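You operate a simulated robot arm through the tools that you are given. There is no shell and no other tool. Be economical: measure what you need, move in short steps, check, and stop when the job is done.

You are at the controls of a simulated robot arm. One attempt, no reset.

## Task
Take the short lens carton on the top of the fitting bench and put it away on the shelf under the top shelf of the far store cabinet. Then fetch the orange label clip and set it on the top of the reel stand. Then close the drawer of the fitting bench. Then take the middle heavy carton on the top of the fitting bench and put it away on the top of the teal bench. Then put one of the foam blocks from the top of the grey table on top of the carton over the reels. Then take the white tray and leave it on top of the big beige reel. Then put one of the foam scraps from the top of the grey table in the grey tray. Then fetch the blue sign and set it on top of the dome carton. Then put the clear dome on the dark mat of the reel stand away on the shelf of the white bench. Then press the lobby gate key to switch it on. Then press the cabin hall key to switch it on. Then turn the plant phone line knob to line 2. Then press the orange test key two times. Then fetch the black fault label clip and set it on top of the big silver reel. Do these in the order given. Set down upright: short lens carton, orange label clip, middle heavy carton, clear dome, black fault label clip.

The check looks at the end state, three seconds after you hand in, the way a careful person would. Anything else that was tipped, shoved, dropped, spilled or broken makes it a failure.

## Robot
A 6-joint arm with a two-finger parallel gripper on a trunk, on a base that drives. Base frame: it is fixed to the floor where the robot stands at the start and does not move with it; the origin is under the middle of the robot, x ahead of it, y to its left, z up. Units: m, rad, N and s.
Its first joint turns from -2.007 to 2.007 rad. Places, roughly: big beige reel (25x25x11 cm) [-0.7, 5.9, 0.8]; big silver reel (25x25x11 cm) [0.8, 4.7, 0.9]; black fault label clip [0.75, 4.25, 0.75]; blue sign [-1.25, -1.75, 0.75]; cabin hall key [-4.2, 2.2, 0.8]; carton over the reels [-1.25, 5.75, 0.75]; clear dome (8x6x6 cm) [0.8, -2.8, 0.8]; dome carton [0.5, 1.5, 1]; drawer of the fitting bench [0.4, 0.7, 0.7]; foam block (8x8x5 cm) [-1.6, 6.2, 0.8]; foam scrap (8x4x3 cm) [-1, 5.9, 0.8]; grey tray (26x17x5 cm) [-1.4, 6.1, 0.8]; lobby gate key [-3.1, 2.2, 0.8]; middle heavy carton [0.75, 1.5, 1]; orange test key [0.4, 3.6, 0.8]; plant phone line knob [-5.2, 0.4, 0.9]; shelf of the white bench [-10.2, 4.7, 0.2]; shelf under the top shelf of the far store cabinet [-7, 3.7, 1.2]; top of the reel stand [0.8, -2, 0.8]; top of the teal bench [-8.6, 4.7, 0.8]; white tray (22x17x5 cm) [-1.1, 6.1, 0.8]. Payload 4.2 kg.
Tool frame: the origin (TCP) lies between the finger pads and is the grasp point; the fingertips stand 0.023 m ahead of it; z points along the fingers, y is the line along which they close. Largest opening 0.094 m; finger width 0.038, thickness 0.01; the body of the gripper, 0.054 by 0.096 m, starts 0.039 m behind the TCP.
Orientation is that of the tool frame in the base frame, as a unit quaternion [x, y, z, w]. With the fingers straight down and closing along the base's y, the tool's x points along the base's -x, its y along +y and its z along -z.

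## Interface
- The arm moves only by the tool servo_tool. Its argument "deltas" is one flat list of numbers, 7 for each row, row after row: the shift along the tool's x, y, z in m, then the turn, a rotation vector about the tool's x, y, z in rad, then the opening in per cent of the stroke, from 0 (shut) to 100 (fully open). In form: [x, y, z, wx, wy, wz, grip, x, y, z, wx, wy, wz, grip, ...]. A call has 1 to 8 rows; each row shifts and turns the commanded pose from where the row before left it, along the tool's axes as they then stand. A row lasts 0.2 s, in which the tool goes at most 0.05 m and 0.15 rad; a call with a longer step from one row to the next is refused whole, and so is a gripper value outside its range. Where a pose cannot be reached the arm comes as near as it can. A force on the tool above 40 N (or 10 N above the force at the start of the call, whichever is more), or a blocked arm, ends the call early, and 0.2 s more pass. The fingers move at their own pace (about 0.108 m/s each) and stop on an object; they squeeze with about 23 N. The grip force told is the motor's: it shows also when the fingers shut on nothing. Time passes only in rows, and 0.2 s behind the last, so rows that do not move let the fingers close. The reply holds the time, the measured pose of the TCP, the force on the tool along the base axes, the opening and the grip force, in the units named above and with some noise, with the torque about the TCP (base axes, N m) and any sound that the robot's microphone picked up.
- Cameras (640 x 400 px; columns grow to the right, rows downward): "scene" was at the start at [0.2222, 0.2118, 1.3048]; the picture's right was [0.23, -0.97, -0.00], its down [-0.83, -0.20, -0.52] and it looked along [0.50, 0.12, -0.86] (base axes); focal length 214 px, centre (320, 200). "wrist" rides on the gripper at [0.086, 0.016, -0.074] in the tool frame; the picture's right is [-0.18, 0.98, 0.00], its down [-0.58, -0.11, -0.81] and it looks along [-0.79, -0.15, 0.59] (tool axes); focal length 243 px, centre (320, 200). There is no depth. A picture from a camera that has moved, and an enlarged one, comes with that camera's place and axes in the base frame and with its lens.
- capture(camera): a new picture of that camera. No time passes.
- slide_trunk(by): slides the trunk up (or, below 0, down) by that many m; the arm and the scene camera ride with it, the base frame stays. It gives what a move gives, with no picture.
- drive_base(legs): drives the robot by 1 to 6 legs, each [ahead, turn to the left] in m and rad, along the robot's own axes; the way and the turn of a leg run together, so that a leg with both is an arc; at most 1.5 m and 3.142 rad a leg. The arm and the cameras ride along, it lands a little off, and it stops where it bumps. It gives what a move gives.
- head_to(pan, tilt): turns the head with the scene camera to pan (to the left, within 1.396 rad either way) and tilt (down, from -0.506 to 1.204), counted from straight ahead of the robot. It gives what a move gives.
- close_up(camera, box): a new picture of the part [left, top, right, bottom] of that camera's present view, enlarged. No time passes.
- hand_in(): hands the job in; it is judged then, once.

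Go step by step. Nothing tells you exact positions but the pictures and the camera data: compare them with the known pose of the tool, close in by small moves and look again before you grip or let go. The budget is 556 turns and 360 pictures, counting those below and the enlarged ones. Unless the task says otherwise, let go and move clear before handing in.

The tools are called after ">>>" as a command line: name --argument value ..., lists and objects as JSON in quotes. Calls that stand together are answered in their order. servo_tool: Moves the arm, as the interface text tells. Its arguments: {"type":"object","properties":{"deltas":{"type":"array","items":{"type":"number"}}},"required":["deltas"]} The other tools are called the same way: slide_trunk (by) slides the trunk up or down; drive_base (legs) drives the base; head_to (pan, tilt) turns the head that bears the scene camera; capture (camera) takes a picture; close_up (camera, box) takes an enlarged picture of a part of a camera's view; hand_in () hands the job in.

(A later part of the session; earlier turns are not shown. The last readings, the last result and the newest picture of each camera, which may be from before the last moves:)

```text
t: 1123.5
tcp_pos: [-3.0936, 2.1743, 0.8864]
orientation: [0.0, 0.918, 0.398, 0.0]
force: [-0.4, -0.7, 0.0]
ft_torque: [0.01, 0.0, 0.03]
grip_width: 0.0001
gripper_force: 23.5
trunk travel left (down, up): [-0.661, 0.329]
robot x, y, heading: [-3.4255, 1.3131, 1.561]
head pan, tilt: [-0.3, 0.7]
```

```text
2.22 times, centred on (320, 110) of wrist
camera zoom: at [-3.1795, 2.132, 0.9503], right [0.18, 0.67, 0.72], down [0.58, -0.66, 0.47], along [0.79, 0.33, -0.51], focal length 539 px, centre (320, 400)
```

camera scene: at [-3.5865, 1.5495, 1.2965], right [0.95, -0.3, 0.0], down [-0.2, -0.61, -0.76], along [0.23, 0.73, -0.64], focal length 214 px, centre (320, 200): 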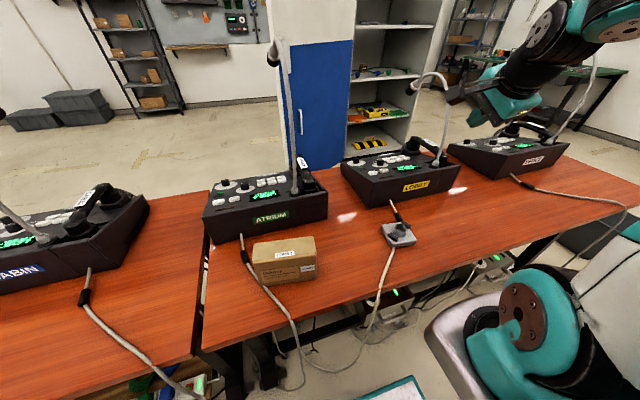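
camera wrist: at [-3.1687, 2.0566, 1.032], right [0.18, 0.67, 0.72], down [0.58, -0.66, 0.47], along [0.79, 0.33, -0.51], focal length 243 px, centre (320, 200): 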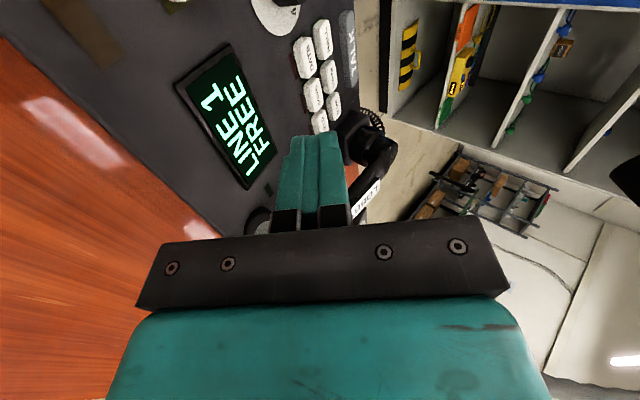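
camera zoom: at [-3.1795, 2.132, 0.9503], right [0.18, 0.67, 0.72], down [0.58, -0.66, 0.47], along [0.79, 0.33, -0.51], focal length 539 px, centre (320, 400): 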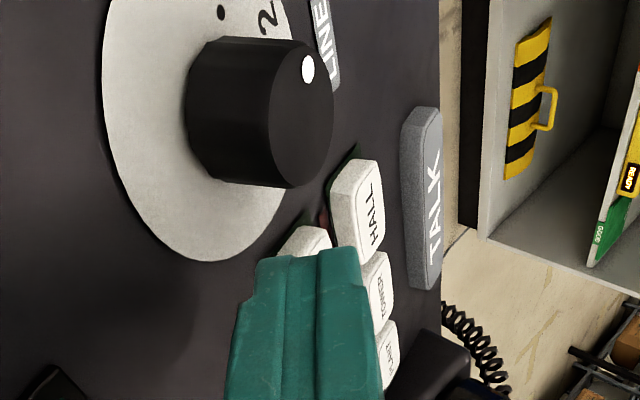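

>>> servo_tool --deltas '[0, -0.0022, 0.002, 0, 0, 0, 0, 0, -0.0022, 0.002, 0, 0, 0, 0, 0, 0, 0, 0, 0, 0, 0]'

>>> servo_tool --deltas '[0, -0.0022, 0.002, 0, 0, 0, 0, 0, 0, 0, 0, 0, 0, 0]'

```text
t: 1124.3
tcp_pos: [-3.0929, 2.1742, 0.8821]
orientation: [0.0, 0.917, 0.398, 0.0]
force: [-1.0, 0.3, -0.6]
ft_torque: [0.05, 0.0, 0.01]
grip_width: 0.0
gripper_force: 22.8
trunk travel left (down, up): [-0.661, 0.329]
robot x, y, heading: [-3.4258, 1.3146, 1.561]
head pan, tilt: [-0.3, 0.7]
```

```text
t: 1124.9
tcp_pos: [-3.0924, 2.1737, 0.8782]
orientation: [-0.001, 0.918, 0.397, -0.001]
force: [-0.4, -0.2, 0.0]
ft_torque: [0.02, -0.02, 0.03]
grip_width: 0.0
gripper_force: 22.6
trunk travel left (down, up): [-0.661, 0.329]
robot x, y, heading: [-3.4245, 1.3136, 1.557]
head pan, tilt: [-0.3, 0.7]
```

>>> servo_tool --deltas '[0, -0.0022, 0.002, 0, 0, 0, 0, 0, -0.0022, 0.002, 0, 0, 0, 0, 0, 0, 0, 0, 0, 0, 0]'

>>> close_up --camera "wrist" --box '[220, 20, 420, 200]'

>>> close_up --camera "scene" --box '[370, 120, 450, 200]'

```text
t: 1125.7
tcp_pos: [-3.0935, 2.1747, 0.8754]
orientation: [-0.001, 0.915, 0.403, 0.002]
force: [-1.3, -2.5, 38.1]
ft_torque: [-2.39, 0.19, -0.2]
grip_width: 0.0
gripper_force: 22.3
trunk travel left (down, up): [-0.661, 0.329]
robot x, y, heading: [-3.4202, 1.3141, 1.555]
head pan, tilt: [-0.3, 0.7]
```

```text
2.22 times, centred on (320, 110) of wrist
camera zoom: at [-3.1795, 2.1319, 0.9401], right [0.18, 0.67, 0.72], down [0.58, -0.67, 0.47], along [0.79, 0.33, -0.51], focal length 539 px, centre (320, 400)
```

zoom: 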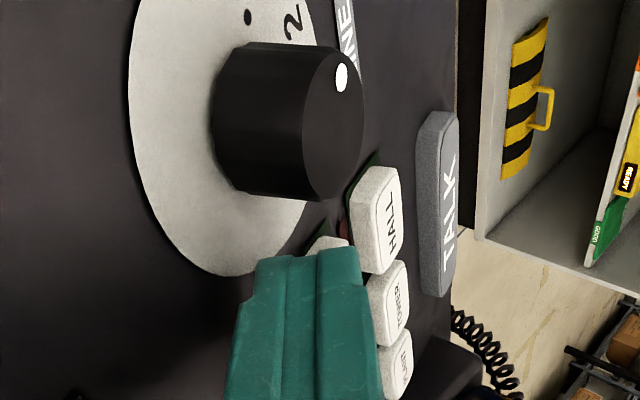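

```text
5.00 times, centred on (410, 160) of scene
camera zoom: at [-3.5873, 1.5476, 1.2973], right [0.95, -0.3, 0.0], down [-0.2, -0.61, -0.77], along [0.23, 0.73, -0.64], focal length 1072 px, centre (-130, 400)
```

zoom: 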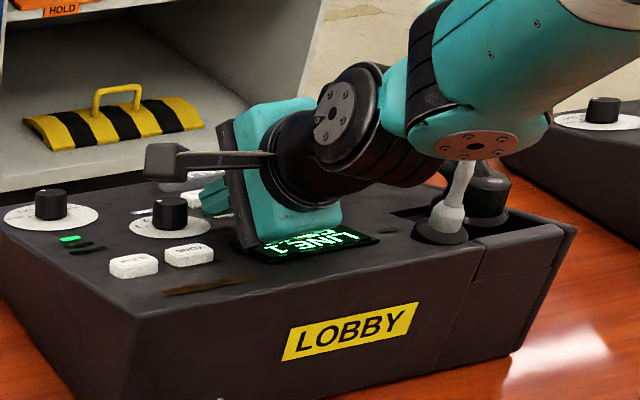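

The gripper body touched the console because the fingertip missed the key just to its south. Raise, shift 10 mm north, and press again.

>>> servo_tool --deltas '[0, 0.022, -0.0205, 0, 0, 0, 0, 0.0, 0.0068, 0.0073, 0, 0, 0, 0, 0, -0.0073, 0.0068, 0, 0, 0, 0, 0, 0, 0, 0, 0, 0, 0]'

>>> servo_tool --deltas '[0, -0.0022, 0.002, 0, 0, 0, 0, 0, -0.0015, 0.0014, 0, 0, 0, 0, 0, 0, 0, 0, 0, 0, 0]'

>>> close_up --camera "wrist" --box '[220, 20, 420, 200]'

```text
t: 1126.7
tcp_pos: [-3.0922, 2.1839, 0.8915]
orientation: [0.001, 0.918, 0.397, 0.0]
force: [-0.2, -0.2, 0.6]
ft_torque: [-0.02, -0.03, -0.02]
grip_width: 0.0
gripper_force: 23.1
trunk travel left (down, up): [-0.661, 0.329]
robot x, y, heading: [-3.4243, 1.3117, 1.568]
head pan, tilt: [-0.3, 0.7]
```

```text
t: 1127.5
tcp_pos: [-3.094, 2.1842, 0.8856]
orientation: [0.0, 0.918, 0.397, 0.0]
force: [-0.2, 0.3, 0.2]
ft_torque: [0.01, -0.04, 0.02]
grip_width: 0.0001
gripper_force: 23.3
trunk travel left (down, up): [-0.661, 0.329]
robot x, y, heading: [-3.422, 1.3132, 1.563]
head pan, tilt: [-0.3, 0.7]
```

```text
2.22 times, centred on (320, 110) of wrist
camera zoom: at [-3.1796, 2.1421, 0.9504], right [0.18, 0.67, 0.72], down [0.58, -0.66, 0.47], along [0.79, 0.33, -0.51], focal length 539 px, centre (320, 400)
```

zoom: 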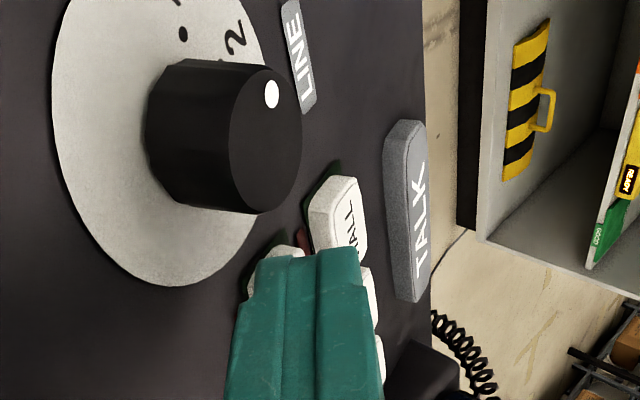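

>>> servo_tool --deltas '[0, -0.0022, 0.002, 0, 0, 0, 0, 0, -0.0022, 0.002, 0, 0, 0, 0, 0, 0, 0, 0, 0, 0, 0]'

>>> servo_tool --deltas '[0, -0.0022, 0.002, 0, 0, 0, 0, 0, 0, 0, 0, 0, 0, 0]'

```text
t: 1128.3
tcp_pos: [-3.0937, 2.1841, 0.8804]
orientation: [0.0, 0.918, 0.398, -0.001]
force: [-0.1, 0.0, -0.2]
ft_torque: [0.0, 0.03, 0.01]
grip_width: 0.0
gripper_force: 23.2
trunk travel left (down, up): [-0.661, 0.329]
robot x, y, heading: [-3.4259, 1.3126, 1.565]
head pan, tilt: [-0.3, 0.7]
```

```text
t: 1128.9
tcp_pos: [-3.0934, 2.1842, 0.8785]
orientation: [0.0, 0.918, 0.396, 0.001]
force: [-1.1, 0.1, -0.5]
ft_torque: [0.01, -0.04, 0.05]
grip_width: 0.0001
gripper_force: 23.3
trunk travel left (down, up): [-0.661, 0.329]
robot x, y, heading: [-3.4218, 1.3125, 1.563]
head pan, tilt: [-0.3, 0.7]
```

Re-triangulating from all views, the key is actually at ≈(−3.068, 2.212, 0.842) and the mic arch lies at x≈−2.985. I'll reduce the tilt to 30° and re-approach.

>>> servo_tool --deltas '[0, 0.029, -0.027, 0, 0, 0, 0, 0, 0, 0, 0.1485, 0, 0, 0, 0, 0, 0, 0.1485, 0, 0, 0, -0.019, 0.001, 0.0, 0, 0, 0, 0, 0, 0, 0.03, 0, 0, 0, 0]'

>>> close_up --camera "wrist" --box '[220, 20, 420, 200]'

>>> close_up --camera "scene" --box '[360, 60, 480, 200]'

```text
t: 1130.1
tcp_pos: [-3.0747, 2.2003, 0.8935]
orientation: [0.001, 0.966, 0.258, -0.001]
force: [0.9, -0.4, -0.7]
ft_torque: [-0.03, -0.01, -0.01]
grip_width: 0.0001
gripper_force: 22.9
trunk travel left (down, up): [-0.661, 0.329]
robot x, y, heading: [-3.42, 1.3104, 1.564]
head pan, tilt: [-0.3, 0.7]
```

```text
2.22 times, centred on (320, 110) of wrist
camera zoom: at [-3.1604, 2.1778, 0.966], right [0.18, 0.85, 0.49], down [0.58, -0.5, 0.65], along [0.79, 0.16, -0.59], focal length 539 px, centre (320, 400)
```

zoom: 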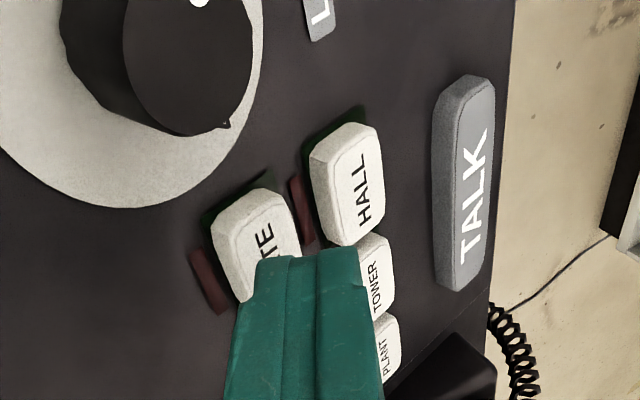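

```text
2.86 times, centred on (420, 130) of scene
camera zoom: at [-3.5867, 1.549, 1.2967], right [0.95, -0.3, 0.0], down [-0.2, -0.61, -0.77], along [0.23, 0.73, -0.64], focal length 613 px, centre (34, 400)
```

zoom: 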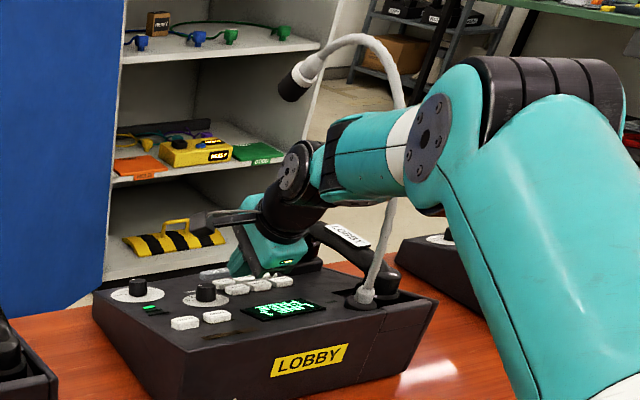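

>>> servo_tool --deltas '[-0.002, 0.0069, 0.004, 0, 0, 0, 0, 0, -0.005, 0.0087, 0, 0, 0, 0, 0, -0.0025, 0.0043, 0, 0, 0, 0, 0, 0, 0, 0, 0, 0, 0]'

>>> servo_tool --deltas '[0, -0.0015, 0.0026, 0, 0, 0, 0, 0, -0.0015, 0.0026, 0, 0, 0, 0, 0, 0, 0, 0, 0, 0, 0]'

>>> close_up --camera "wrist" --box '[220, 20, 420, 200]'

```text
t: 1131.1
tcp_pos: [-3.072, 2.2088, 0.8773]
orientation: [0.0, 0.966, 0.258, 0.0]
force: [-0.1, -0.5, -0.7]
ft_torque: [0.03, 0.04, 0.0]
grip_width: 0.0
gripper_force: 22.2
trunk travel left (down, up): [-0.661, 0.329]
robot x, y, heading: [-3.4217, 1.3129, 1.561]
head pan, tilt: [-0.3, 0.7]
```

```text
t: 1131.9
tcp_pos: [-3.0722, 2.2091, 0.8707]
orientation: [0.0, 0.966, 0.257, 0.001]
force: [-0.3, 0.1, 0.6]
ft_torque: [0.05, -0.02, 0.02]
grip_width: 0.0
gripper_force: 23.0
trunk travel left (down, up): [-0.661, 0.329]
robot x, y, heading: [-3.4223, 1.3152, 1.564]
head pan, tilt: [-0.3, 0.7]
```

```text
2.22 times, centred on (320, 110) of wrist
camera zoom: at [-3.1584, 2.1862, 0.945], right [0.18, 0.85, 0.49], down [0.58, -0.5, 0.65], along [0.79, 0.17, -0.59], focal length 539 px, centre (320, 400)
```

zoom: 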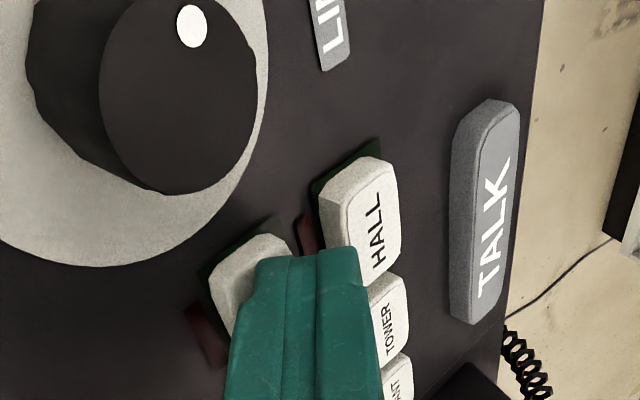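

>>> servo_tool --deltas '[0.005, -0.0015, 0.0026, 0, 0, 0, 0, 0, -0.001, 0.0017, 0, 0, 0, 0, 0, 0, 0, 0, 0, 0, 0]'

>>> servo_tool --deltas '[0, -0.001, 0.0017, 0, 0, 0, 0, 0, -0.001, 0.0017, 0, 0, 0, 0, 0, 0, 0, 0, 0, 0, 0]'

```text
t: 1132.7
tcp_pos: [-3.0776, 2.2078, 0.8673]
orientation: [-0.001, 0.966, 0.257, 0.001]
force: [0.7, 0.1, 4.6]
ft_torque: [0.0, -0.04, -0.03]
grip_width: 0.0
gripper_force: 23.1
trunk travel left (down, up): [-0.661, 0.329]
robot x, y, heading: [-3.4229, 1.3119, 1.564]
head pan, tilt: [-0.3, 0.7]
heard: click
```

```text
t: 1133.5
tcp_pos: [-3.078, 2.2081, 0.8642]
orientation: [0.0, 0.966, 0.259, 0.001]
force: [2.4, 2.4, 13.4]
ft_torque: [0.15, -0.08, 0.0]
grip_width: 0.0001
gripper_force: 23.3
trunk travel left (down, up): [-0.661, 0.329]
robot x, y, heading: [-3.425, 1.3088, 1.562]
head pan, tilt: [-0.3, 0.7]
```

A click was heard – the key was pressed. Raise and check its lamp.

>>> servo_tool --deltas '[0, 0.0075, -0.013, 0, 0, 0, 0, 0, 0.0075, -0.013, 0, 0, 0, 0, 0.02, 0.0075, -0.013, 0, 0, 0, 0, 0, 0, 0, 0, 0, 0, 0]'

>>> close_up --camera "wrist" --box '[220, 20, 420, 200]'

```text
t: 1134.5
tcp_pos: [-3.0981, 2.2075, 0.9065]
orientation: [0.001, 0.966, 0.257, -0.001]
force: [-0.4, -0.1, 0.4]
ft_torque: [0.02, 0.02, 0.01]
grip_width: 0.0001
gripper_force: 23.3
trunk travel left (down, up): [-0.661, 0.329]
robot x, y, heading: [-3.4221, 1.3093, 1.563]
head pan, tilt: [-0.3, 0.7]
```

```text
2.22 times, centred on (320, 110) of wrist
camera zoom: at [-3.1833, 2.1858, 0.9808], right [0.18, 0.85, 0.49], down [0.58, -0.5, 0.65], along [0.79, 0.16, -0.59], focal length 539 px, centre (320, 400)
```

zoom: 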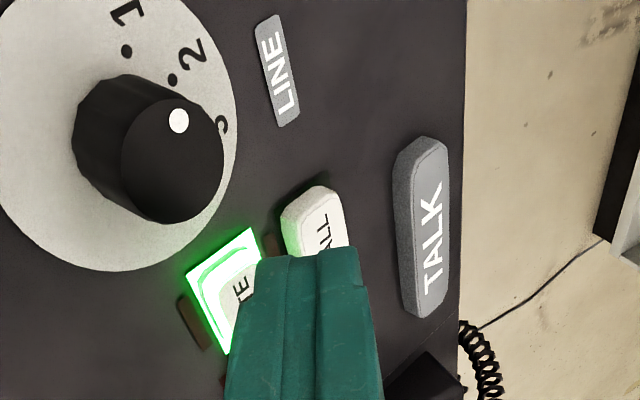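

The GATE key is lit. I'll check that the display/knob were not disturbed.

>>> servo_tool --deltas '[0.03, 0.015, -0.03, 0, 0, 0, 0, 0.03, 0.01, -0.035, 0, 0, 0, 0, 0, -0.03, -0.03, 0, 0, 0, 0, 0, -0.03, -0.03, 0, 0, 0, 0, 0, -0.03, -0.03, 0, 0, 0, 0]'

>>> close_up --camera "scene" --box '[350, 140, 430, 200]'

```text
t: 1135.7
tcp_pos: [-3.157, 2.0746, 1.0087]
orientation: [-0.001, 0.966, 0.257, -0.001]
force: [-1.2, 0.9, -0.6]
ft_torque: [-0.02, 0.03, 0.03]
grip_width: 0.0
gripper_force: 23.1
trunk travel left (down, up): [-0.661, 0.329]
robot x, y, heading: [-3.4219, 1.3187, 1.561]
head pan, tilt: [-0.3, 0.7]
```

```text
6.67 times, centred on (390, 170) of scene
camera zoom: at [-3.5865, 1.5498, 1.2964], right [0.95, -0.3, 0.0], down [-0.2, -0.61, -0.76], along [0.23, 0.73, -0.64], focal length 1430 px, centre (-147, 400)
```

zoom: 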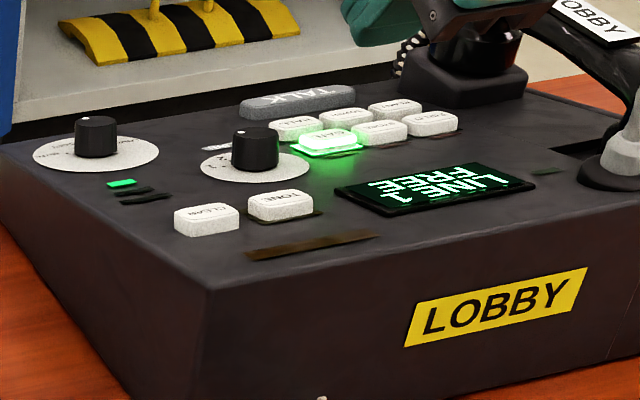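

LINE 1 unchanged and GATE lit. Now retract and move to the CABIN console.

>>> servo_tool --deltas '[0, -0.037, -0.0214, 0, 0, 0, 0, 0, -0.037, -0.0214, 0, 0, 0, 0, 0, -0.037, -0.0214, 0, 0, 0, 0, 0, -0.037, -0.0214, 0, 0, 0, 0, 0, -0.037, -0.0214, 0, 0, 0, 0, 0, -0.037, -0.0214, 0, 0, 0, 0]'

>>> drive_base --legs '[[-0.16, 0]]'

```text
t: 1137.1
tcp_pos: [-3.1585, 1.8182, 1.0083]
orientation: [0.001, 0.966, 0.258, 0.001]
force: [0.2, 0.1, 0.0]
ft_torque: [0.02, 0.0, 0.0]
grip_width: 0.0
gripper_force: 23.7
trunk travel left (down, up): [-0.661, 0.329]
robot x, y, heading: [-3.4213, 1.3149, 1.562]
head pan, tilt: [-0.3, 0.7]
```

```text
t: 1138.5
tcp_pos: [-3.1578, 1.6577, 1.0095]
orientation: [0.001, 0.966, 0.258, 0.0]
force: [0.0, -0.6, 0.3]
ft_torque: [-0.01, -0.01, 0.0]
grip_width: 0.0
gripper_force: 23.2
trunk travel left (down, up): [-0.661, 0.329]
robot x, y, heading: [-3.4248, 1.1533, 1.562]
head pan, tilt: [-0.3, 0.7]
```

>>> drive_base --legs '[[0, 1.571], [1.12, 0], [0, -1.571]]'

>>> head_to --pan -0.3 --tilt 0.65

>>> capture --camera "scene"

```text
t: 1151.8
tcp_pos: [-4.2747, 1.6711, 1.0089]
orientation: [-0.001, 0.966, 0.258, -0.001]
force: [0.3, 0.4, 0.4]
ft_torque: [-0.01, -0.02, 0.01]
grip_width: 0.0
gripper_force: 22.9
trunk travel left (down, up): [-0.661, 0.329]
robot x, y, heading: [-4.5405, 1.1643, 1.564]
head pan, tilt: [-0.3, 0.7]
```

```text
t: 1152.5
tcp_pos: [-4.2755, 1.6714, 1.0087]
orientation: [0.0, 0.966, 0.257, -0.001]
force: [0.5, 1.1, -0.5]
ft_torque: [-0.04, 0.02, -0.01]
grip_width: 0.0
gripper_force: 23.2
trunk travel left (down, up): [-0.661, 0.329]
robot x, y, heading: [-4.5414, 1.1621, 1.558]
head pan, tilt: [-0.3, 0.649]
```

```text
81 pictures are left
camera scene: at [-4.7043, 1.4032, 1.3009], right [0.95, -0.3, 0.0], down [-0.18, -0.58, -0.8], along [0.24, 0.76, -0.6], focal length 214 px, centre (320, 200)
```

scene: 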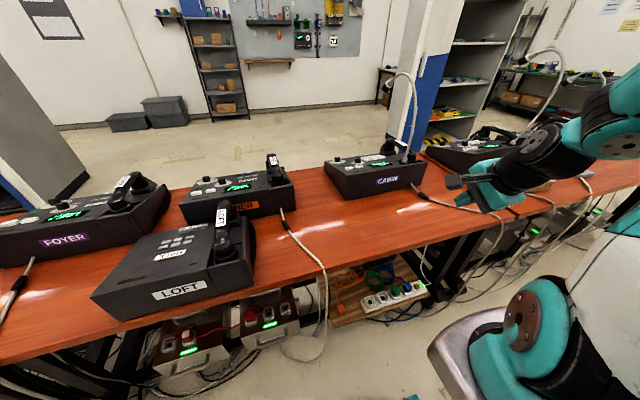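

>>> close_up --camera "scene" --box '[315, 135, 435, 205]'

```text
5.33 times, centred on (375, 170) of scene
camera zoom: at [-4.7043, 1.4032, 1.3009], right [0.95, -0.3, 0.0], down [-0.18, -0.58, -0.8], along [0.24, 0.76, -0.6], focal length 1144 px, centre (27, 360)
```

zoom: 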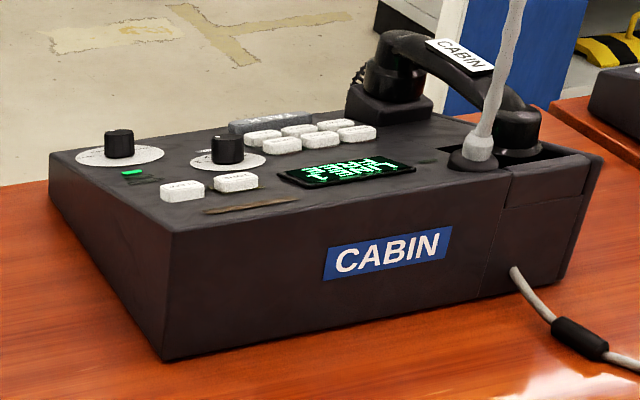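

>>> drive_base --legs '[[0.17, 0]]'

>>> servo_tool --deltas '[-0.0053, 0.0292, 0.0289, 0, 0, 0, 0, -0.0053, 0.0292, 0.0289, 0, 0, 0, 0, -0.0053, 0.0292, 0.0289, 0, 0, 0, 0, -0.0053, 0.0292, 0.0289, 0, 0, 0, 0, -0.0053, 0.0292, 0.0289, 0, 0, 0, 0, -0.0053, 0.0292, 0.0289, 0, 0, 0, 0, -0.0053, 0.0292, 0.0289, 0, 0, 0, 0, -0.0053, 0.0292, 0.0289, 0, 0, 0, 0]'

>>> close_up --camera "wrist" --box '[200, 0, 440, 200]'

```text
t: 1153.9
tcp_pos: [-4.2746, 1.8429, 1.0097]
orientation: [0.0, 0.967, 0.257, 0.0]
force: [0.0, 1.6, -0.7]
ft_torque: [0.02, -0.02, 0.0]
grip_width: 0.0001
gripper_force: 23.6
trunk travel left (down, up): [-0.661, 0.329]
robot x, y, heading: [-4.5405, 1.3395, 1.56]
head pan, tilt: [-0.3, 0.649]
```

```text
t: 1155.7
tcp_pos: [-4.232, 2.1601, 0.9251]
orientation: [0.0, 0.966, 0.257, 0.0]
force: [0.1, 0.5, -0.2]
ft_torque: [0.0, -0.02, 0.01]
grip_width: 0.0
gripper_force: 23.4
trunk travel left (down, up): [-0.661, 0.329]
robot x, y, heading: [-4.5398, 1.3404, 1.56]
head pan, tilt: [-0.3, 0.649]
```

```text
2.00 times, centred on (320, 100) of wrist
camera zoom: at [-4.3182, 2.1382, 0.9991], right [0.18, 0.85, 0.49], down [0.58, -0.5, 0.65], along [0.79, 0.17, -0.59], focal length 485 px, centre (320, 400)
```

zoom: 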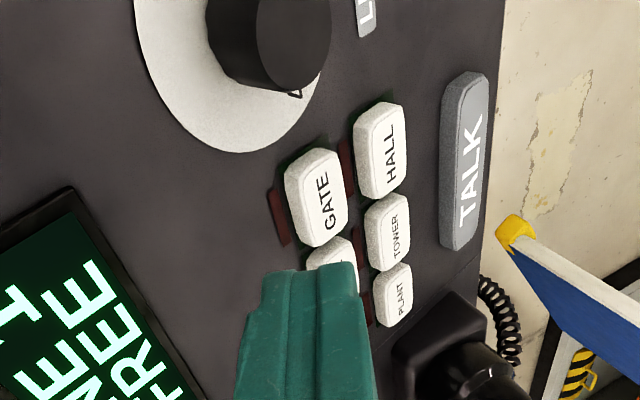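

>>> servo_tool --deltas '[-0.0033, 0.0137, 0.029, 0, 0, 0, 0, -0.0033, 0.0137, 0.029, 0, 0, 0, 0, -0.0033, 0.0137, 0.029, 0, 0, 0, 0, 0, 0, 0, 0, 0, 0, 0]'

>>> close_up --camera "wrist" --box '[200, 0, 440, 200]'

```text
t: 1156.7
tcp_pos: [-4.2221, 2.2396, 0.8683]
orientation: [-0.001, 0.966, 0.257, 0.0]
force: [0.3, 0.3, -0.3]
ft_torque: [0.01, 0.01, -0.01]
grip_width: 0.0
gripper_force: 23.0
trunk travel left (down, up): [-0.661, 0.329]
robot x, y, heading: [-4.5417, 1.337, 1.561]
head pan, tilt: [-0.3, 0.649]
```

```text
2.00 times, centred on (320, 100) of wrist
camera zoom: at [-4.3087, 2.2175, 0.9425], right [0.18, 0.85, 0.49], down [0.58, -0.49, 0.65], along [0.79, 0.17, -0.59], focal length 485 px, centre (320, 400)
```

zoom: 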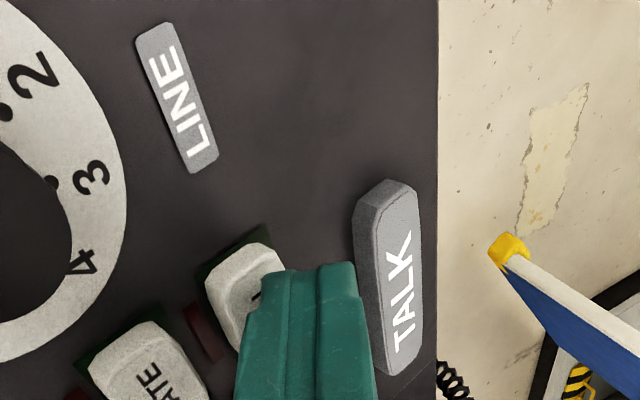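

>>> servo_tool --deltas '[0.003, -0.0052, -0.003, 0, 0, 0, 0, 0, -0.0015, 0.0026, 0, 0, 0, 0, 0, -0.001, 0.0017, 0, 0, 0, 0, 0, 0, 0, 0, 0, 0, 0]'

>>> servo_tool --deltas '[0, -0.001, 0.0017, 0, 0, 0, 0, 0, -0.001, 0.0017, 0, 0, 0, 0, 0, 0, 0, 0, 0, 0, 0]'

```text
t: 1157.7
tcp_pos: [-4.2251, 2.2335, 0.8651]
orientation: [0.0, 0.967, 0.256, 0.001]
force: [-0.6, -0.4, 1.1]
ft_torque: [0.01, -0.02, 0.02]
grip_width: 0.0001
gripper_force: 23.0
trunk travel left (down, up): [-0.661, 0.329]
robot x, y, heading: [-4.5419, 1.3369, 1.559]
head pan, tilt: [-0.3, 0.649]
```

```text
t: 1158.5
tcp_pos: [-4.2236, 2.2344, 0.8614]
orientation: [0.0, 0.966, 0.258, 0.001]
force: [0.8, 0.9, 0.7]
ft_torque: [0.0, -0.01, -0.02]
grip_width: 0.0001
gripper_force: 22.8
trunk travel left (down, up): [-0.661, 0.329]
robot x, y, heading: [-4.5383, 1.3339, 1.563]
head pan, tilt: [-0.3, 0.649]
heard: click
```

>>> servo_tool --deltas '[0, 0.0075, -0.013, 0, 0, 0, 0, 0, 0.01, -0.0173, 0, 0, 0, 0, 0.02, 0.0075, -0.013, 0, 0, 0, 0]'

>>> close_up --camera "wrist" --box '[200, 0, 440, 200]'

```text
t: 1159.3
tcp_pos: [-4.2454, 2.2325, 0.9117]
orientation: [0.0, 0.967, 0.257, 0.001]
force: [0.7, 1.4, -0.7]
ft_torque: [0.02, 0.01, 0.0]
grip_width: 0.0002
gripper_force: 22.8
trunk travel left (down, up): [-0.661, 0.329]
robot x, y, heading: [-4.5393, 1.3383, 1.561]
head pan, tilt: [-0.3, 0.649]
```

```text
2.00 times, centred on (320, 100) of wrist
camera zoom: at [-4.3313, 2.2109, 0.9846], right [0.18, 0.85, 0.49], down [0.58, -0.49, 0.65], along [0.79, 0.17, -0.59], focal length 485 px, centre (320, 400)
```

zoom: 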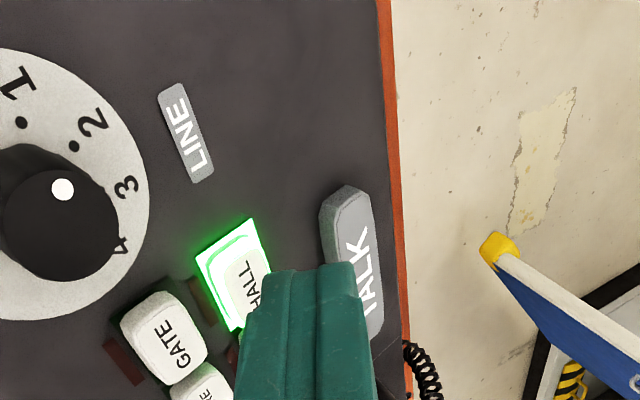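

HALL is lit. Retract and go to the PLANT phone on the south table.

>>> servo_tool --deltas '[0, 0.02, -0.035, 0, 0, 0, 0, 0, 0.02, -0.035, 0, 0, 0, 0, 0, -0.037, -0.0214, 0, 0, 0, 0, 0, -0.037, -0.0214, 0, 0, 0, 0, 0, -0.037, -0.0214, 0, 0, 0, 0, 0, -0.037, -0.0214, 0, 0, 0, 0, 0, -0.037, -0.0214, 0, 0, 0, 0, 0, -0.037, -0.0214, 0, 0, 0, 0]'

>>> servo_tool --deltas '[0, -0.037, -0.0214, 0, 0, 0, 0, 0, -0.037, -0.0214, 0, 0, 0, 0, 0, -0.037, -0.0214, 0, 0, 0, 0, 0, -0.037, -0.0214, 0, 0, 0, 0]'

>>> drive_base --legs '[[-0.22, 0]]'

```text
t: 1161.1
tcp_pos: [-4.2459, 1.977, 0.9916]
orientation: [-0.001, 0.966, 0.258, 0.001]
force: [0.4, 0.4, -0.6]
ft_torque: [-0.03, 0.02, 0.0]
grip_width: 0.0002
gripper_force: 22.8
trunk travel left (down, up): [-0.661, 0.329]
robot x, y, heading: [-4.537, 1.3381, 1.564]
head pan, tilt: [-0.3, 0.649]
```

```text
t: 1162.1
tcp_pos: [-4.2403, 1.808, 0.9931]
orientation: [-0.002, 0.967, 0.256, 0.0]
force: [-0.3, 1.2, -0.4]
ft_torque: [-0.01, -0.01, -0.02]
grip_width: 0.0
gripper_force: 23.0
out of reach, approached as far as the arm can: row 4
trunk travel left (down, up): [-0.661, 0.329]
robot x, y, heading: [-4.5438, 1.3364, 1.562]
head pan, tilt: [-0.3, 0.649]
```

```text
t: 1163.8
tcp_pos: [-4.2423, 1.588, 0.9934]
orientation: [-0.001, 0.966, 0.257, 0.0]
force: [-0.1, -0.9, -0.4]
ft_torque: [0.01, -0.01, -0.02]
grip_width: 0.0002
gripper_force: 23.2
trunk travel left (down, up): [-0.661, 0.329]
robot x, y, heading: [-4.5412, 1.116, 1.569]
head pan, tilt: [-0.3, 0.649]
```

>>> servo_tool --deltas '[0, 0, 0, 0.13, 0, 0, 0, 0, 0, 0, 0.13, 0, 0, 0, 0, 0, 0, 0.13, 0, 0, 0, 0, 0, 0, 0.13, 0, 0, 0]'

>>> slide_trunk --by 0.25

>>> drive_base --legs '[[0, 1.571], [0.75, 0], [0, 1.571]]'

>>> head_to --pan 0.0 --tilt 0.8

>>> capture --camera "scene"

```text
t: 1164.8
tcp_pos: [-4.2416, 1.5893, 0.9939]
orientation: [0.0, 1.0, -0.003, -0.001]
force: [0.3, 0.3, -0.2]
ft_torque: [0.01, -0.02, -0.01]
grip_width: 0.0
gripper_force: 23.0
trunk travel left (down, up): [-0.661, 0.329]
robot x, y, heading: [-4.5397, 1.1164, 1.556]
head pan, tilt: [-0.3, 0.649]
```

```text
t: 1167.4
tcp_pos: [-4.2419, 1.588, 1.2437]
orientation: [0.0, 1.0, -0.001, -0.001]
force: [-0.4, -0.4, -0.4]
ft_torque: [-0.02, 0.02, 0.04]
grip_width: 0.0
gripper_force: 23.3
trunk travel left (down, up): [-0.911, 0.079]
robot x, y, heading: [-4.5402, 1.1167, 1.559]
head pan, tilt: [-0.3, 0.649]
```

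```text
t: 1179.1
tcp_pos: [-5.5912, 0.6432, 1.2439]
orientation: [1.0, 0.004, 0.0, 0.0]
force: [0.2, 0.3, -0.2]
ft_torque: [0.0, -0.01, -0.02]
grip_width: 0.0
gripper_force: 22.4
trunk travel left (down, up): [-0.911, 0.079]
robot x, y, heading: [-5.295, 1.1185, -1.573]
head pan, tilt: [-0.3, 0.649]
```

```text
t: 1179.9
tcp_pos: [-5.5924, 0.6438, 1.2448]
orientation: [1.0, 0.004, 0.0, -0.001]
force: [0.6, -0.2, 0.3]
ft_torque: [0.03, 0.01, 0.03]
grip_width: 0.0
gripper_force: 22.7
trunk travel left (down, up): [-0.911, 0.079]
robot x, y, heading: [-5.2961, 1.1177, -1.574]
head pan, tilt: [0.0, 0.799]
```

```text
76 pictures are left
camera scene: at [-5.097, 0.8846, 1.5383], right [-1.0, 0.0, 0.0], down [0.0, 0.72, -0.7], along [0.0, -0.7, -0.72], focal length 214 px, centre (320, 200)
```

scene: 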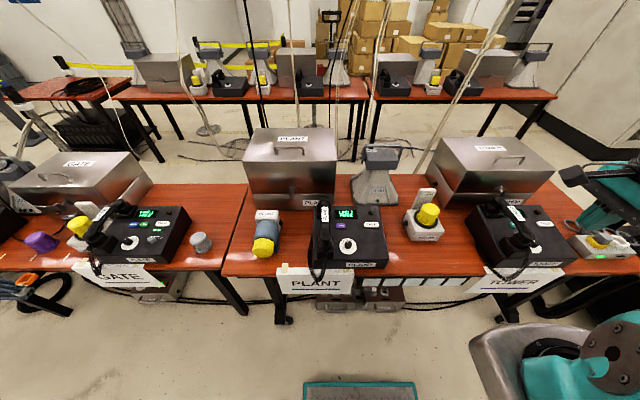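

>>> close_up --camera "scene" --box '[305, 195, 395, 285]'

```text
4.44 times, centred on (350, 240) of scene
camera zoom: at [-5.097, 0.8846, 1.5383], right [-1.0, 0.0, 0.0], down [0.0, 0.72, -0.7], along [0.0, -0.7, -0.72], focal length 953 px, centre (187, 22)
```

zoom: 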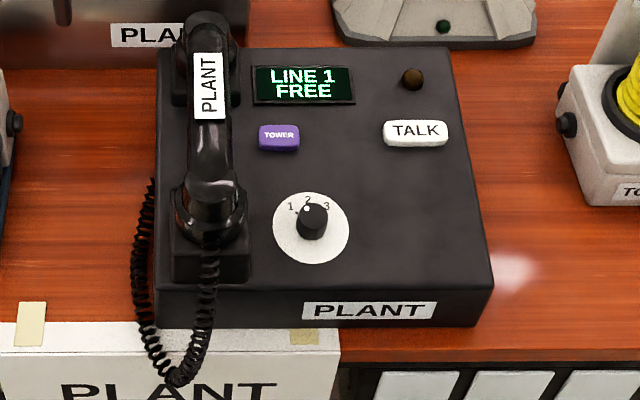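

The PLANT knob centre is ≈(−5.20, 0.447), top ≈0.85; it points to 1, with 2 at the top (a clockwise turn of ~45° seen from above). Rotate the tool so the camera is away from the handset.

>>> servo_tool --deltas '[0, 0, 0, 0, 0, -0.1428, 0, 0, 0, 0, 0, 0, -0.1428, 0, 0, 0, 0, 0, 0, -0.1428, 0, 0, 0, 0, 0, 0, -0.1428, 0, 0, 0, 0, 0, 0, -0.1428, 0, 0, 0, 0, 0, 0, -0.1428, 0, 0, 0, 0, 0, 0, -0.1428, 0, 0, 0, 0, 0, 0, -0.1428, 0]'

>>> servo_tool --deltas '[0, 0, 0, 0, 0, -0.1428, 0, 0, 0, 0, 0, 0, -0.1428, 0, 0, 0, 0, 0, 0, -0.1428, 0, 0, 0, 0, 0, 0, -0.1428, 0, 0, 0, 0, 0, 0, -0.1428, 0, 0, 0, 0, 0, 0, -0.1428, 0, 0, 0, 0, 0, 0, -0.1428, 0, 0, 0, 0, 0, 0, -0.1428, 0]'

>>> servo_tool --deltas '[0, 0, 0, 0, 0, -0.1428, 55, 0, 0, 0, 0, 0, -0.1428, 55, 0, 0, 0, 0, 0, -0.1428, 55, 0, 0, 0, 0, 0, -0.1428, 55, 0, 0, 0, 0, 0, -0.1428, 55, 0, 0, 0, 0, 0, -0.1428, 55]'

```text
t: 1181.7
tcp_pos: [-5.5916, 0.6433, 1.2439]
orientation: [0.838, 0.545, 0.0, 0.0]
force: [-0.5, 0.7, -0.6]
ft_torque: [-0.02, -0.02, -0.01]
grip_width: 0.0002
gripper_force: 23.7
trunk travel left (down, up): [-0.911, 0.079]
robot x, y, heading: [-5.2957, 1.1177, -1.574]
head pan, tilt: [0.0, 0.799]
```

```text
t: 1183.5
tcp_pos: [-5.5919, 0.6418, 1.2446]
orientation: [0.411, 0.912, 0.0, 0.0]
force: [-0.6, -1.0, -0.6]
ft_torque: [0.0, -0.01, -0.01]
grip_width: 0.0
gripper_force: 22.9
trunk travel left (down, up): [-0.911, 0.079]
robot x, y, heading: [-5.2975, 1.1155, -1.576]
head pan, tilt: [0.0, 0.799]
```

```text
t: 1184.9
tcp_pos: [-5.5919, 0.6435, 1.2446]
orientation: [-0.005, 1.0, 0.001, 0.0]
force: [0.2, 0.1, -0.4]
ft_torque: [0.01, 0.0, 0.02]
grip_width: 0.0519
gripper_force: 0.1
trunk travel left (down, up): [-0.911, 0.079]
robot x, y, heading: [-5.2968, 1.1173, -1.573]
head pan, tilt: [0.0, 0.799]
```

>>> servo_tool --deltas '[-0.0392, -0.0197, 0, 0, 0, 0, 55, -0.0392, -0.0197, 0, 0, 0, 0, 55, -0.0392, -0.0197, 0, 0, 0, 0, 55, -0.0392, -0.0197, 0, 0, 0, 0, 55, -0.0392, -0.0197, 0, 0, 0, 0, 55, -0.0392, -0.0197, 0, 0, 0, 0, 55, -0.0392, -0.0197, 0, 0, 0, 0, 55, -0.0392, -0.0197, 0, 0, 0, 0, 55]'

>>> servo_tool --deltas '[-0.0392, -0.0197, 0, 0, 0, 0, 55, -0.0392, -0.0197, 0, 0, 0, 0, 55, 0, 0, 0.045, 0, 0, 0, 55, 0, 0, 0.045, 0, 0, 0, 55, 0, 0, 0.045, 0, 0, 0, 55, 0, 0, 0.045, 0, 0, 0, 55, 0, 0, 0.045, 0, 0, 0, 55, 0, 0, 0.045, 0, 0, 0, 55]'

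>>> capture --camera "wrist"

```text
t: 1186.7
tcp_pos: [-5.2762, 0.488, 1.2447]
orientation: [-0.003, 1.0, 0.001, 0.0]
force: [-0.5, 0.5, -0.1]
ft_torque: [-0.03, 0.02, -0.01]
grip_width: 0.0516
gripper_force: 0.1
trunk travel left (down, up): [-0.911, 0.079]
robot x, y, heading: [-5.2963, 1.1164, -1.576]
head pan, tilt: [0.0, 0.799]
```

```text
t: 1188.5
tcp_pos: [-5.1959, 0.4491, 0.9751]
orientation: [-0.005, 1.0, -0.001, 0.001]
force: [0.3, 1.4, 1.0]
ft_torque: [-0.06, 0.02, 0.01]
grip_width: 0.0515
gripper_force: 0.0
trunk travel left (down, up): [-0.911, 0.079]
robot x, y, heading: [-5.2937, 1.118, -1.573]
head pan, tilt: [0.0, 0.799]
```

```text
74 pictures are left
camera wrist: at [-5.2834, 0.4662, 1.0505], right [0.18, 0.98, 0.0], down [0.58, -0.1, 0.81], along [0.79, -0.14, -0.59], focal length 243 px, centre (320, 200)
```

wrist: 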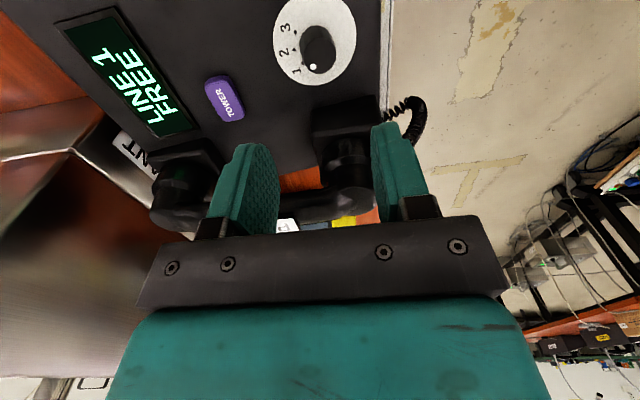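

>>> servo_tool --deltas '[0.01, -0.0015, 0.03, 0, 0, 0, 55, 0, 0, 0.035, 0, 0, 0, 55, 0, 0, 0.025, 0, 0, 0, 55, 0, 0, 0, 0, 0, 0, 55]'

>>> capture --camera "wrist"

>>> close_up --camera "scene" --box '[290, 180, 410, 280]'

```text
t: 1189.5
tcp_pos: [-5.2076, 0.4487, 0.8836]
orientation: [-0.004, 1.0, 0.001, 0.001]
force: [0.6, -0.6, 0.3]
ft_torque: [0.01, -0.01, 0.01]
grip_width: 0.0518
gripper_force: 0.1
trunk travel left (down, up): [-0.911, 0.079]
robot x, y, heading: [-5.2974, 1.1186, -1.57]
head pan, tilt: [0.0, 0.799]
```

```text
73 pictures are left
camera wrist: at [-5.2938, 0.4646, 0.9586], right [0.18, 0.98, 0.0], down [0.58, -0.11, 0.81], along [0.79, -0.14, -0.59], focal length 243 px, centre (320, 200)
```

wrist: 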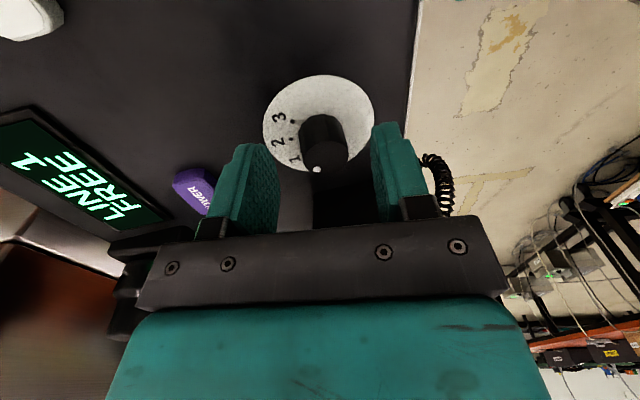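

```text
4.00 times, centred on (350, 230) of scene
camera zoom: at [-5.0969, 0.8846, 1.5383], right [-1.0, 0.0, 0.0], down [0.0, 0.72, -0.7], along [0.0, -0.7, -0.72], focal length 858 px, centre (200, 80)
```

zoom: 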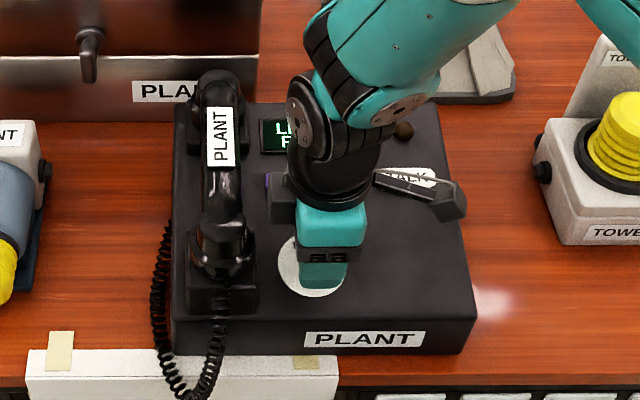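

>>> servo_tool --deltas '[0, 0.003, 0.012, 0, 0, 0, 55, 0, 0, 0.01, 0, 0, 0, 55, 0, 0, 0, 0, 0, 0, 0, 0, 0, 0, 0, 0, 0, 0, 0, 0, 0, 0, 0, 0, 0]'

```text
t: 1190.1
tcp_pos: [-5.2076, 0.4491, 0.8705]
orientation: [-0.002, 1.0, -0.003, 0.001]
force: [-4.9, 12.1, 27.9]
ft_torque: [-0.72, 0.17, -0.19]
grip_width: 0.0464
gripper_force: 0.1
trunk travel left (down, up): [-0.911, 0.079]
robot x, y, heading: [-5.2945, 1.1141, -1.572]
head pan, tilt: [0.0, 0.799]
stopped in row 2: the force on the tool passed its limit (the readings are from after the stop); the commanded pose is now the measured one
```

>>> servo_tool --deltas '[0, 0, -0.004, 0, 0, 0, 55, 0, 0, 0, 0, 0, 0, 30, 0, 0, 0, 0, 0, 0, 0, 0, 0, 0, 0, 0, 0, 0]'

>>> capture --camera "wrist"

```text
t: 1191.1
tcp_pos: [-5.2064, 0.4478, 0.8717]
orientation: [-0.003, 1.0, -0.002, 0.0]
force: [-1.2, 5.3, 0.3]
ft_torque: [-0.32, 0.27, -0.1]
grip_width: 0.0274
gripper_force: 22.8
trunk travel left (down, up): [-0.911, 0.079]
robot x, y, heading: [-5.2984, 1.1153, -1.575]
head pan, tilt: [0.0, 0.799]
```

```text
71 pictures are left
camera wrist: at [-5.2939, 0.4657, 0.9464], right [0.18, 0.98, 0.0], down [0.58, -0.1, 0.81], along [0.79, -0.15, -0.59], focal length 243 px, centre (320, 200)
```

wrist: 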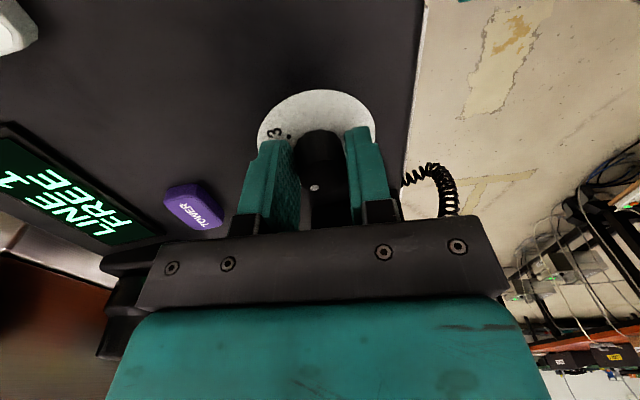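

>>> servo_tool --deltas '[0, 0, 0, 0, 0, 0.12, 0, 0, 0, 0, 0, 0, 0.12, 0, 0, 0, 0, 0, 0, 0.12, 0, 0, 0, 0, 0, 0, 0.12, 0, 0, 0, 0, 0, 0, 0.12, 0, 0, 0, 0, 0, 0, 0.1, 0, 0, 0, 0, 0, 0, 0, 0]'

>>> capture --camera "wrist"

```text
t: 1192.7
tcp_pos: [-5.2058, 0.4492, 0.8729]
orientation: [0.34, 0.94, -0.002, 0.002]
force: [2.5, 10.2, 7.3]
ft_torque: [-0.21, -0.02, -0.03]
grip_width: 0.0264
gripper_force: 23.2
trunk travel left (down, up): [-0.911, 0.079]
robot x, y, heading: [-5.2973, 1.1176, -1.573]
head pan, tilt: [0.0, 0.799]
```

```text
70 pictures are left
camera wrist: at [-5.2625, 0.5177, 0.9473], right [0.77, 0.64, 0.0], down [0.38, -0.45, 0.81], along [0.51, -0.63, -0.59], focal length 243 px, centre (320, 200)
```

wrist: 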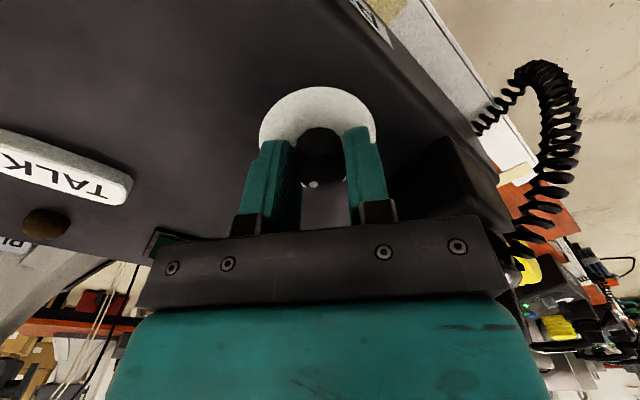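

>>> close_up --camera "scene" --box '[305, 195, 395, 285]'

```text
4.44 times, centred on (350, 240) of scene
camera zoom: at [-5.0967, 0.8854, 1.5385], right [-1.0, 0.0, 0.0], down [0.0, 0.72, -0.7], along [0.0, -0.7, -0.72], focal length 953 px, centre (187, 22)
```

zoom: 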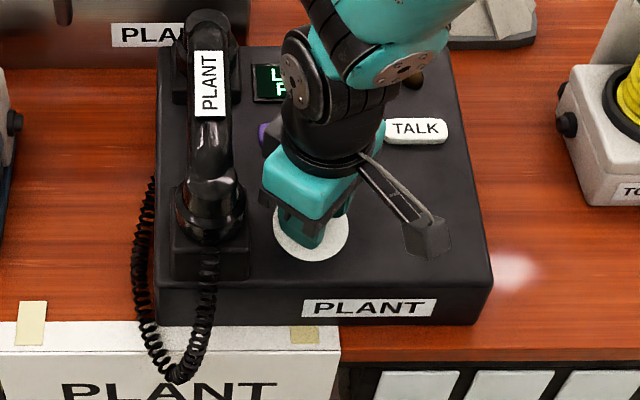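

Release, rise and read the display.

>>> servo_tool --deltas '[0, 0, 0, 0, 0, 0, 45, 0, 0, 0, 0, 0, 0, 45, 0, 0, -0.03, 0, 0, 0, 45, 0, 0, -0.045, 0, 0, 0, 45, 0, 0, -0.045, 0, 0, 0, 45, 0.03, 0, -0.03, 0, 0, 0, 45, 0.045, 0, 0, 0, 0, 0, 45, 0.045, 0, 0, 0, 0, 0, 45]'

>>> close_up --camera "scene" --box '[305, 195, 395, 285]'

```text
t: 1194.5
tcp_pos: [-5.2998, 0.5255, 1.0227]
orientation: [0.339, 0.941, -0.003, 0.001]
force: [-0.9, 0.0, -0.5]
ft_torque: [0.01, 0.02, 0.0]
grip_width: 0.0422
gripper_force: 0.0
trunk travel left (down, up): [-0.911, 0.079]
robot x, y, heading: [-5.2963, 1.1168, -1.571]
head pan, tilt: [0.0, 0.799]
```

```text
4.44 times, centred on (350, 240) of scene
camera zoom: at [-5.0965, 0.8844, 1.5382], right [-1.0, 0.0, 0.0], down [0.0, 0.72, -0.7], along [0.0, -0.7, -0.72], focal length 953 px, centre (187, 22)
```

zoom: 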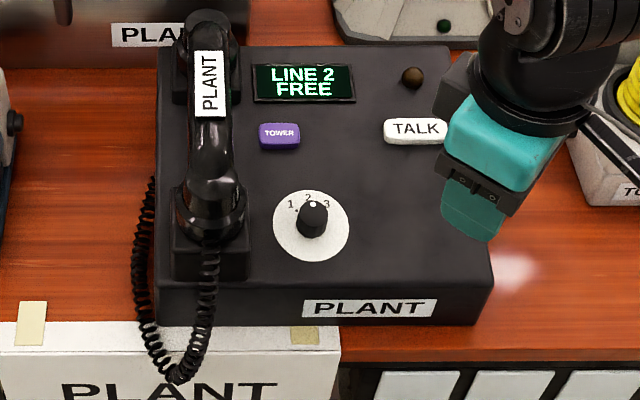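

LINE 2 is set. Raise and head for the green bench (orange test key).

>>> servo_tool --deltas '[0, 0, -0.045, 0, 0, 0.1, 0, 0, 0, -0.045, 0, 0, 0.1, 0]'

>>> drive_base --legs '[[0, 1.571], [1.2, 0], [1.2, 0], [1.2, 0], [1.1, 0]]'

```text
t: 1195.1
tcp_pos: [-5.3016, 0.5256, 1.1123]
orientation: [0.432, 0.902, -0.002, 0.002]
force: [1.1, -0.1, -0.3]
ft_torque: [0.0, 0.03, 0.02]
grip_width: 0.0
gripper_force: 22.5
trunk travel left (down, up): [-0.911, 0.079]
robot x, y, heading: [-5.2935, 1.1166, -1.574]
head pan, tilt: [0.0, 0.799]
```

```text
t: 1221.6
tcp_pos: [-0.0173, 1.1203, 1.1114]
orientation: [-0.336, 0.942, 0.0, 0.003]
force: [0.0, -0.3, -0.1]
ft_torque: [-0.04, 0.03, 0.03]
grip_width: 0.0
gripper_force: 22.8
trunk travel left (down, up): [-0.911, 0.079]
robot x, y, heading: [-0.6122, 1.1162, 0.007]
head pan, tilt: [0.0, 0.799]
```

>>> servo_tool --deltas '[0, 0, 0, 0, 0, 0.136, 0, 0, 0, 0, 0, 0, 0.136, 0, 0, 0, 0, 0, 0, 0.136, 0, 0, 0, 0, 0, 0, 0.136, 0, 0, 0, 0, 0, 0, 0.136, 0]'

>>> drive_base --legs '[[0, 1.564], [1.3, 0], [1.25, 0], [0, -1.571]]'

>>> head_to --pan 0.0 --tilt 0.65

>>> capture --camera "scene"

```text
t: 1222.8
tcp_pos: [-0.0173, 1.1196, 1.1114]
orientation: [-0.002, 1.0, 0.001, 0.003]
force: [0.8, 0.2, -1.0]
ft_torque: [-0.01, 0.01, 0.01]
grip_width: 0.0001
gripper_force: 22.7
trunk travel left (down, up): [-0.911, 0.079]
robot x, y, heading: [-0.6064, 1.119, 0.011]
head pan, tilt: [0.0, 0.799]
```

```text
t: 1242.9
tcp_pos: [-0.0658, 3.6801, 1.1121]
orientation: [-0.007, 1.0, 0.0, 0.002]
force: [0.1, 0.2, -0.4]
ft_torque: [-0.04, -0.02, -0.01]
grip_width: 0.0
gripper_force: 22.8
trunk travel left (down, up): [-0.911, 0.079]
robot x, y, heading: [-0.6561, 3.6769, 0.021]
head pan, tilt: [0.0, 0.799]
```

```text
t: 1243.6
tcp_pos: [-0.0671, 3.6817, 1.1117]
orientation: [-0.007, 1.0, 0.001, 0.002]
force: [0.3, 0.3, -0.5]
ft_torque: [0.02, 0.0, -0.04]
grip_width: 0.0
gripper_force: 23.1
trunk travel left (down, up): [-0.911, 0.079]
robot x, y, heading: [-0.6561, 3.676, 0.015]
head pan, tilt: [0.0, 0.649]
```

```text
67 pictures are left
camera scene: at [-0.4169, 3.8761, 1.5508], right [0.02, -1.0, 0.0], down [-0.6, -0.01, -0.8], along [0.8, 0.01, -0.61], focal length 214 px, centre (320, 200)
```

scene: 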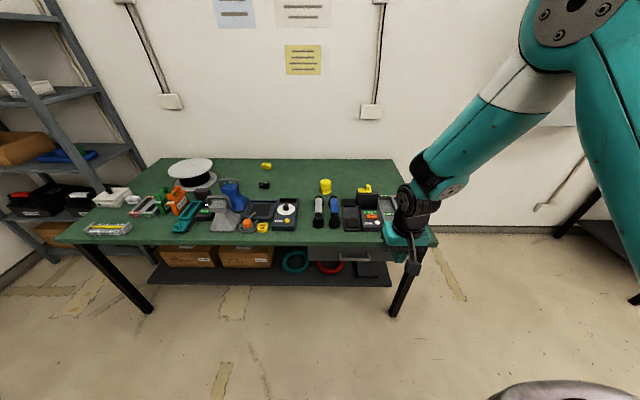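

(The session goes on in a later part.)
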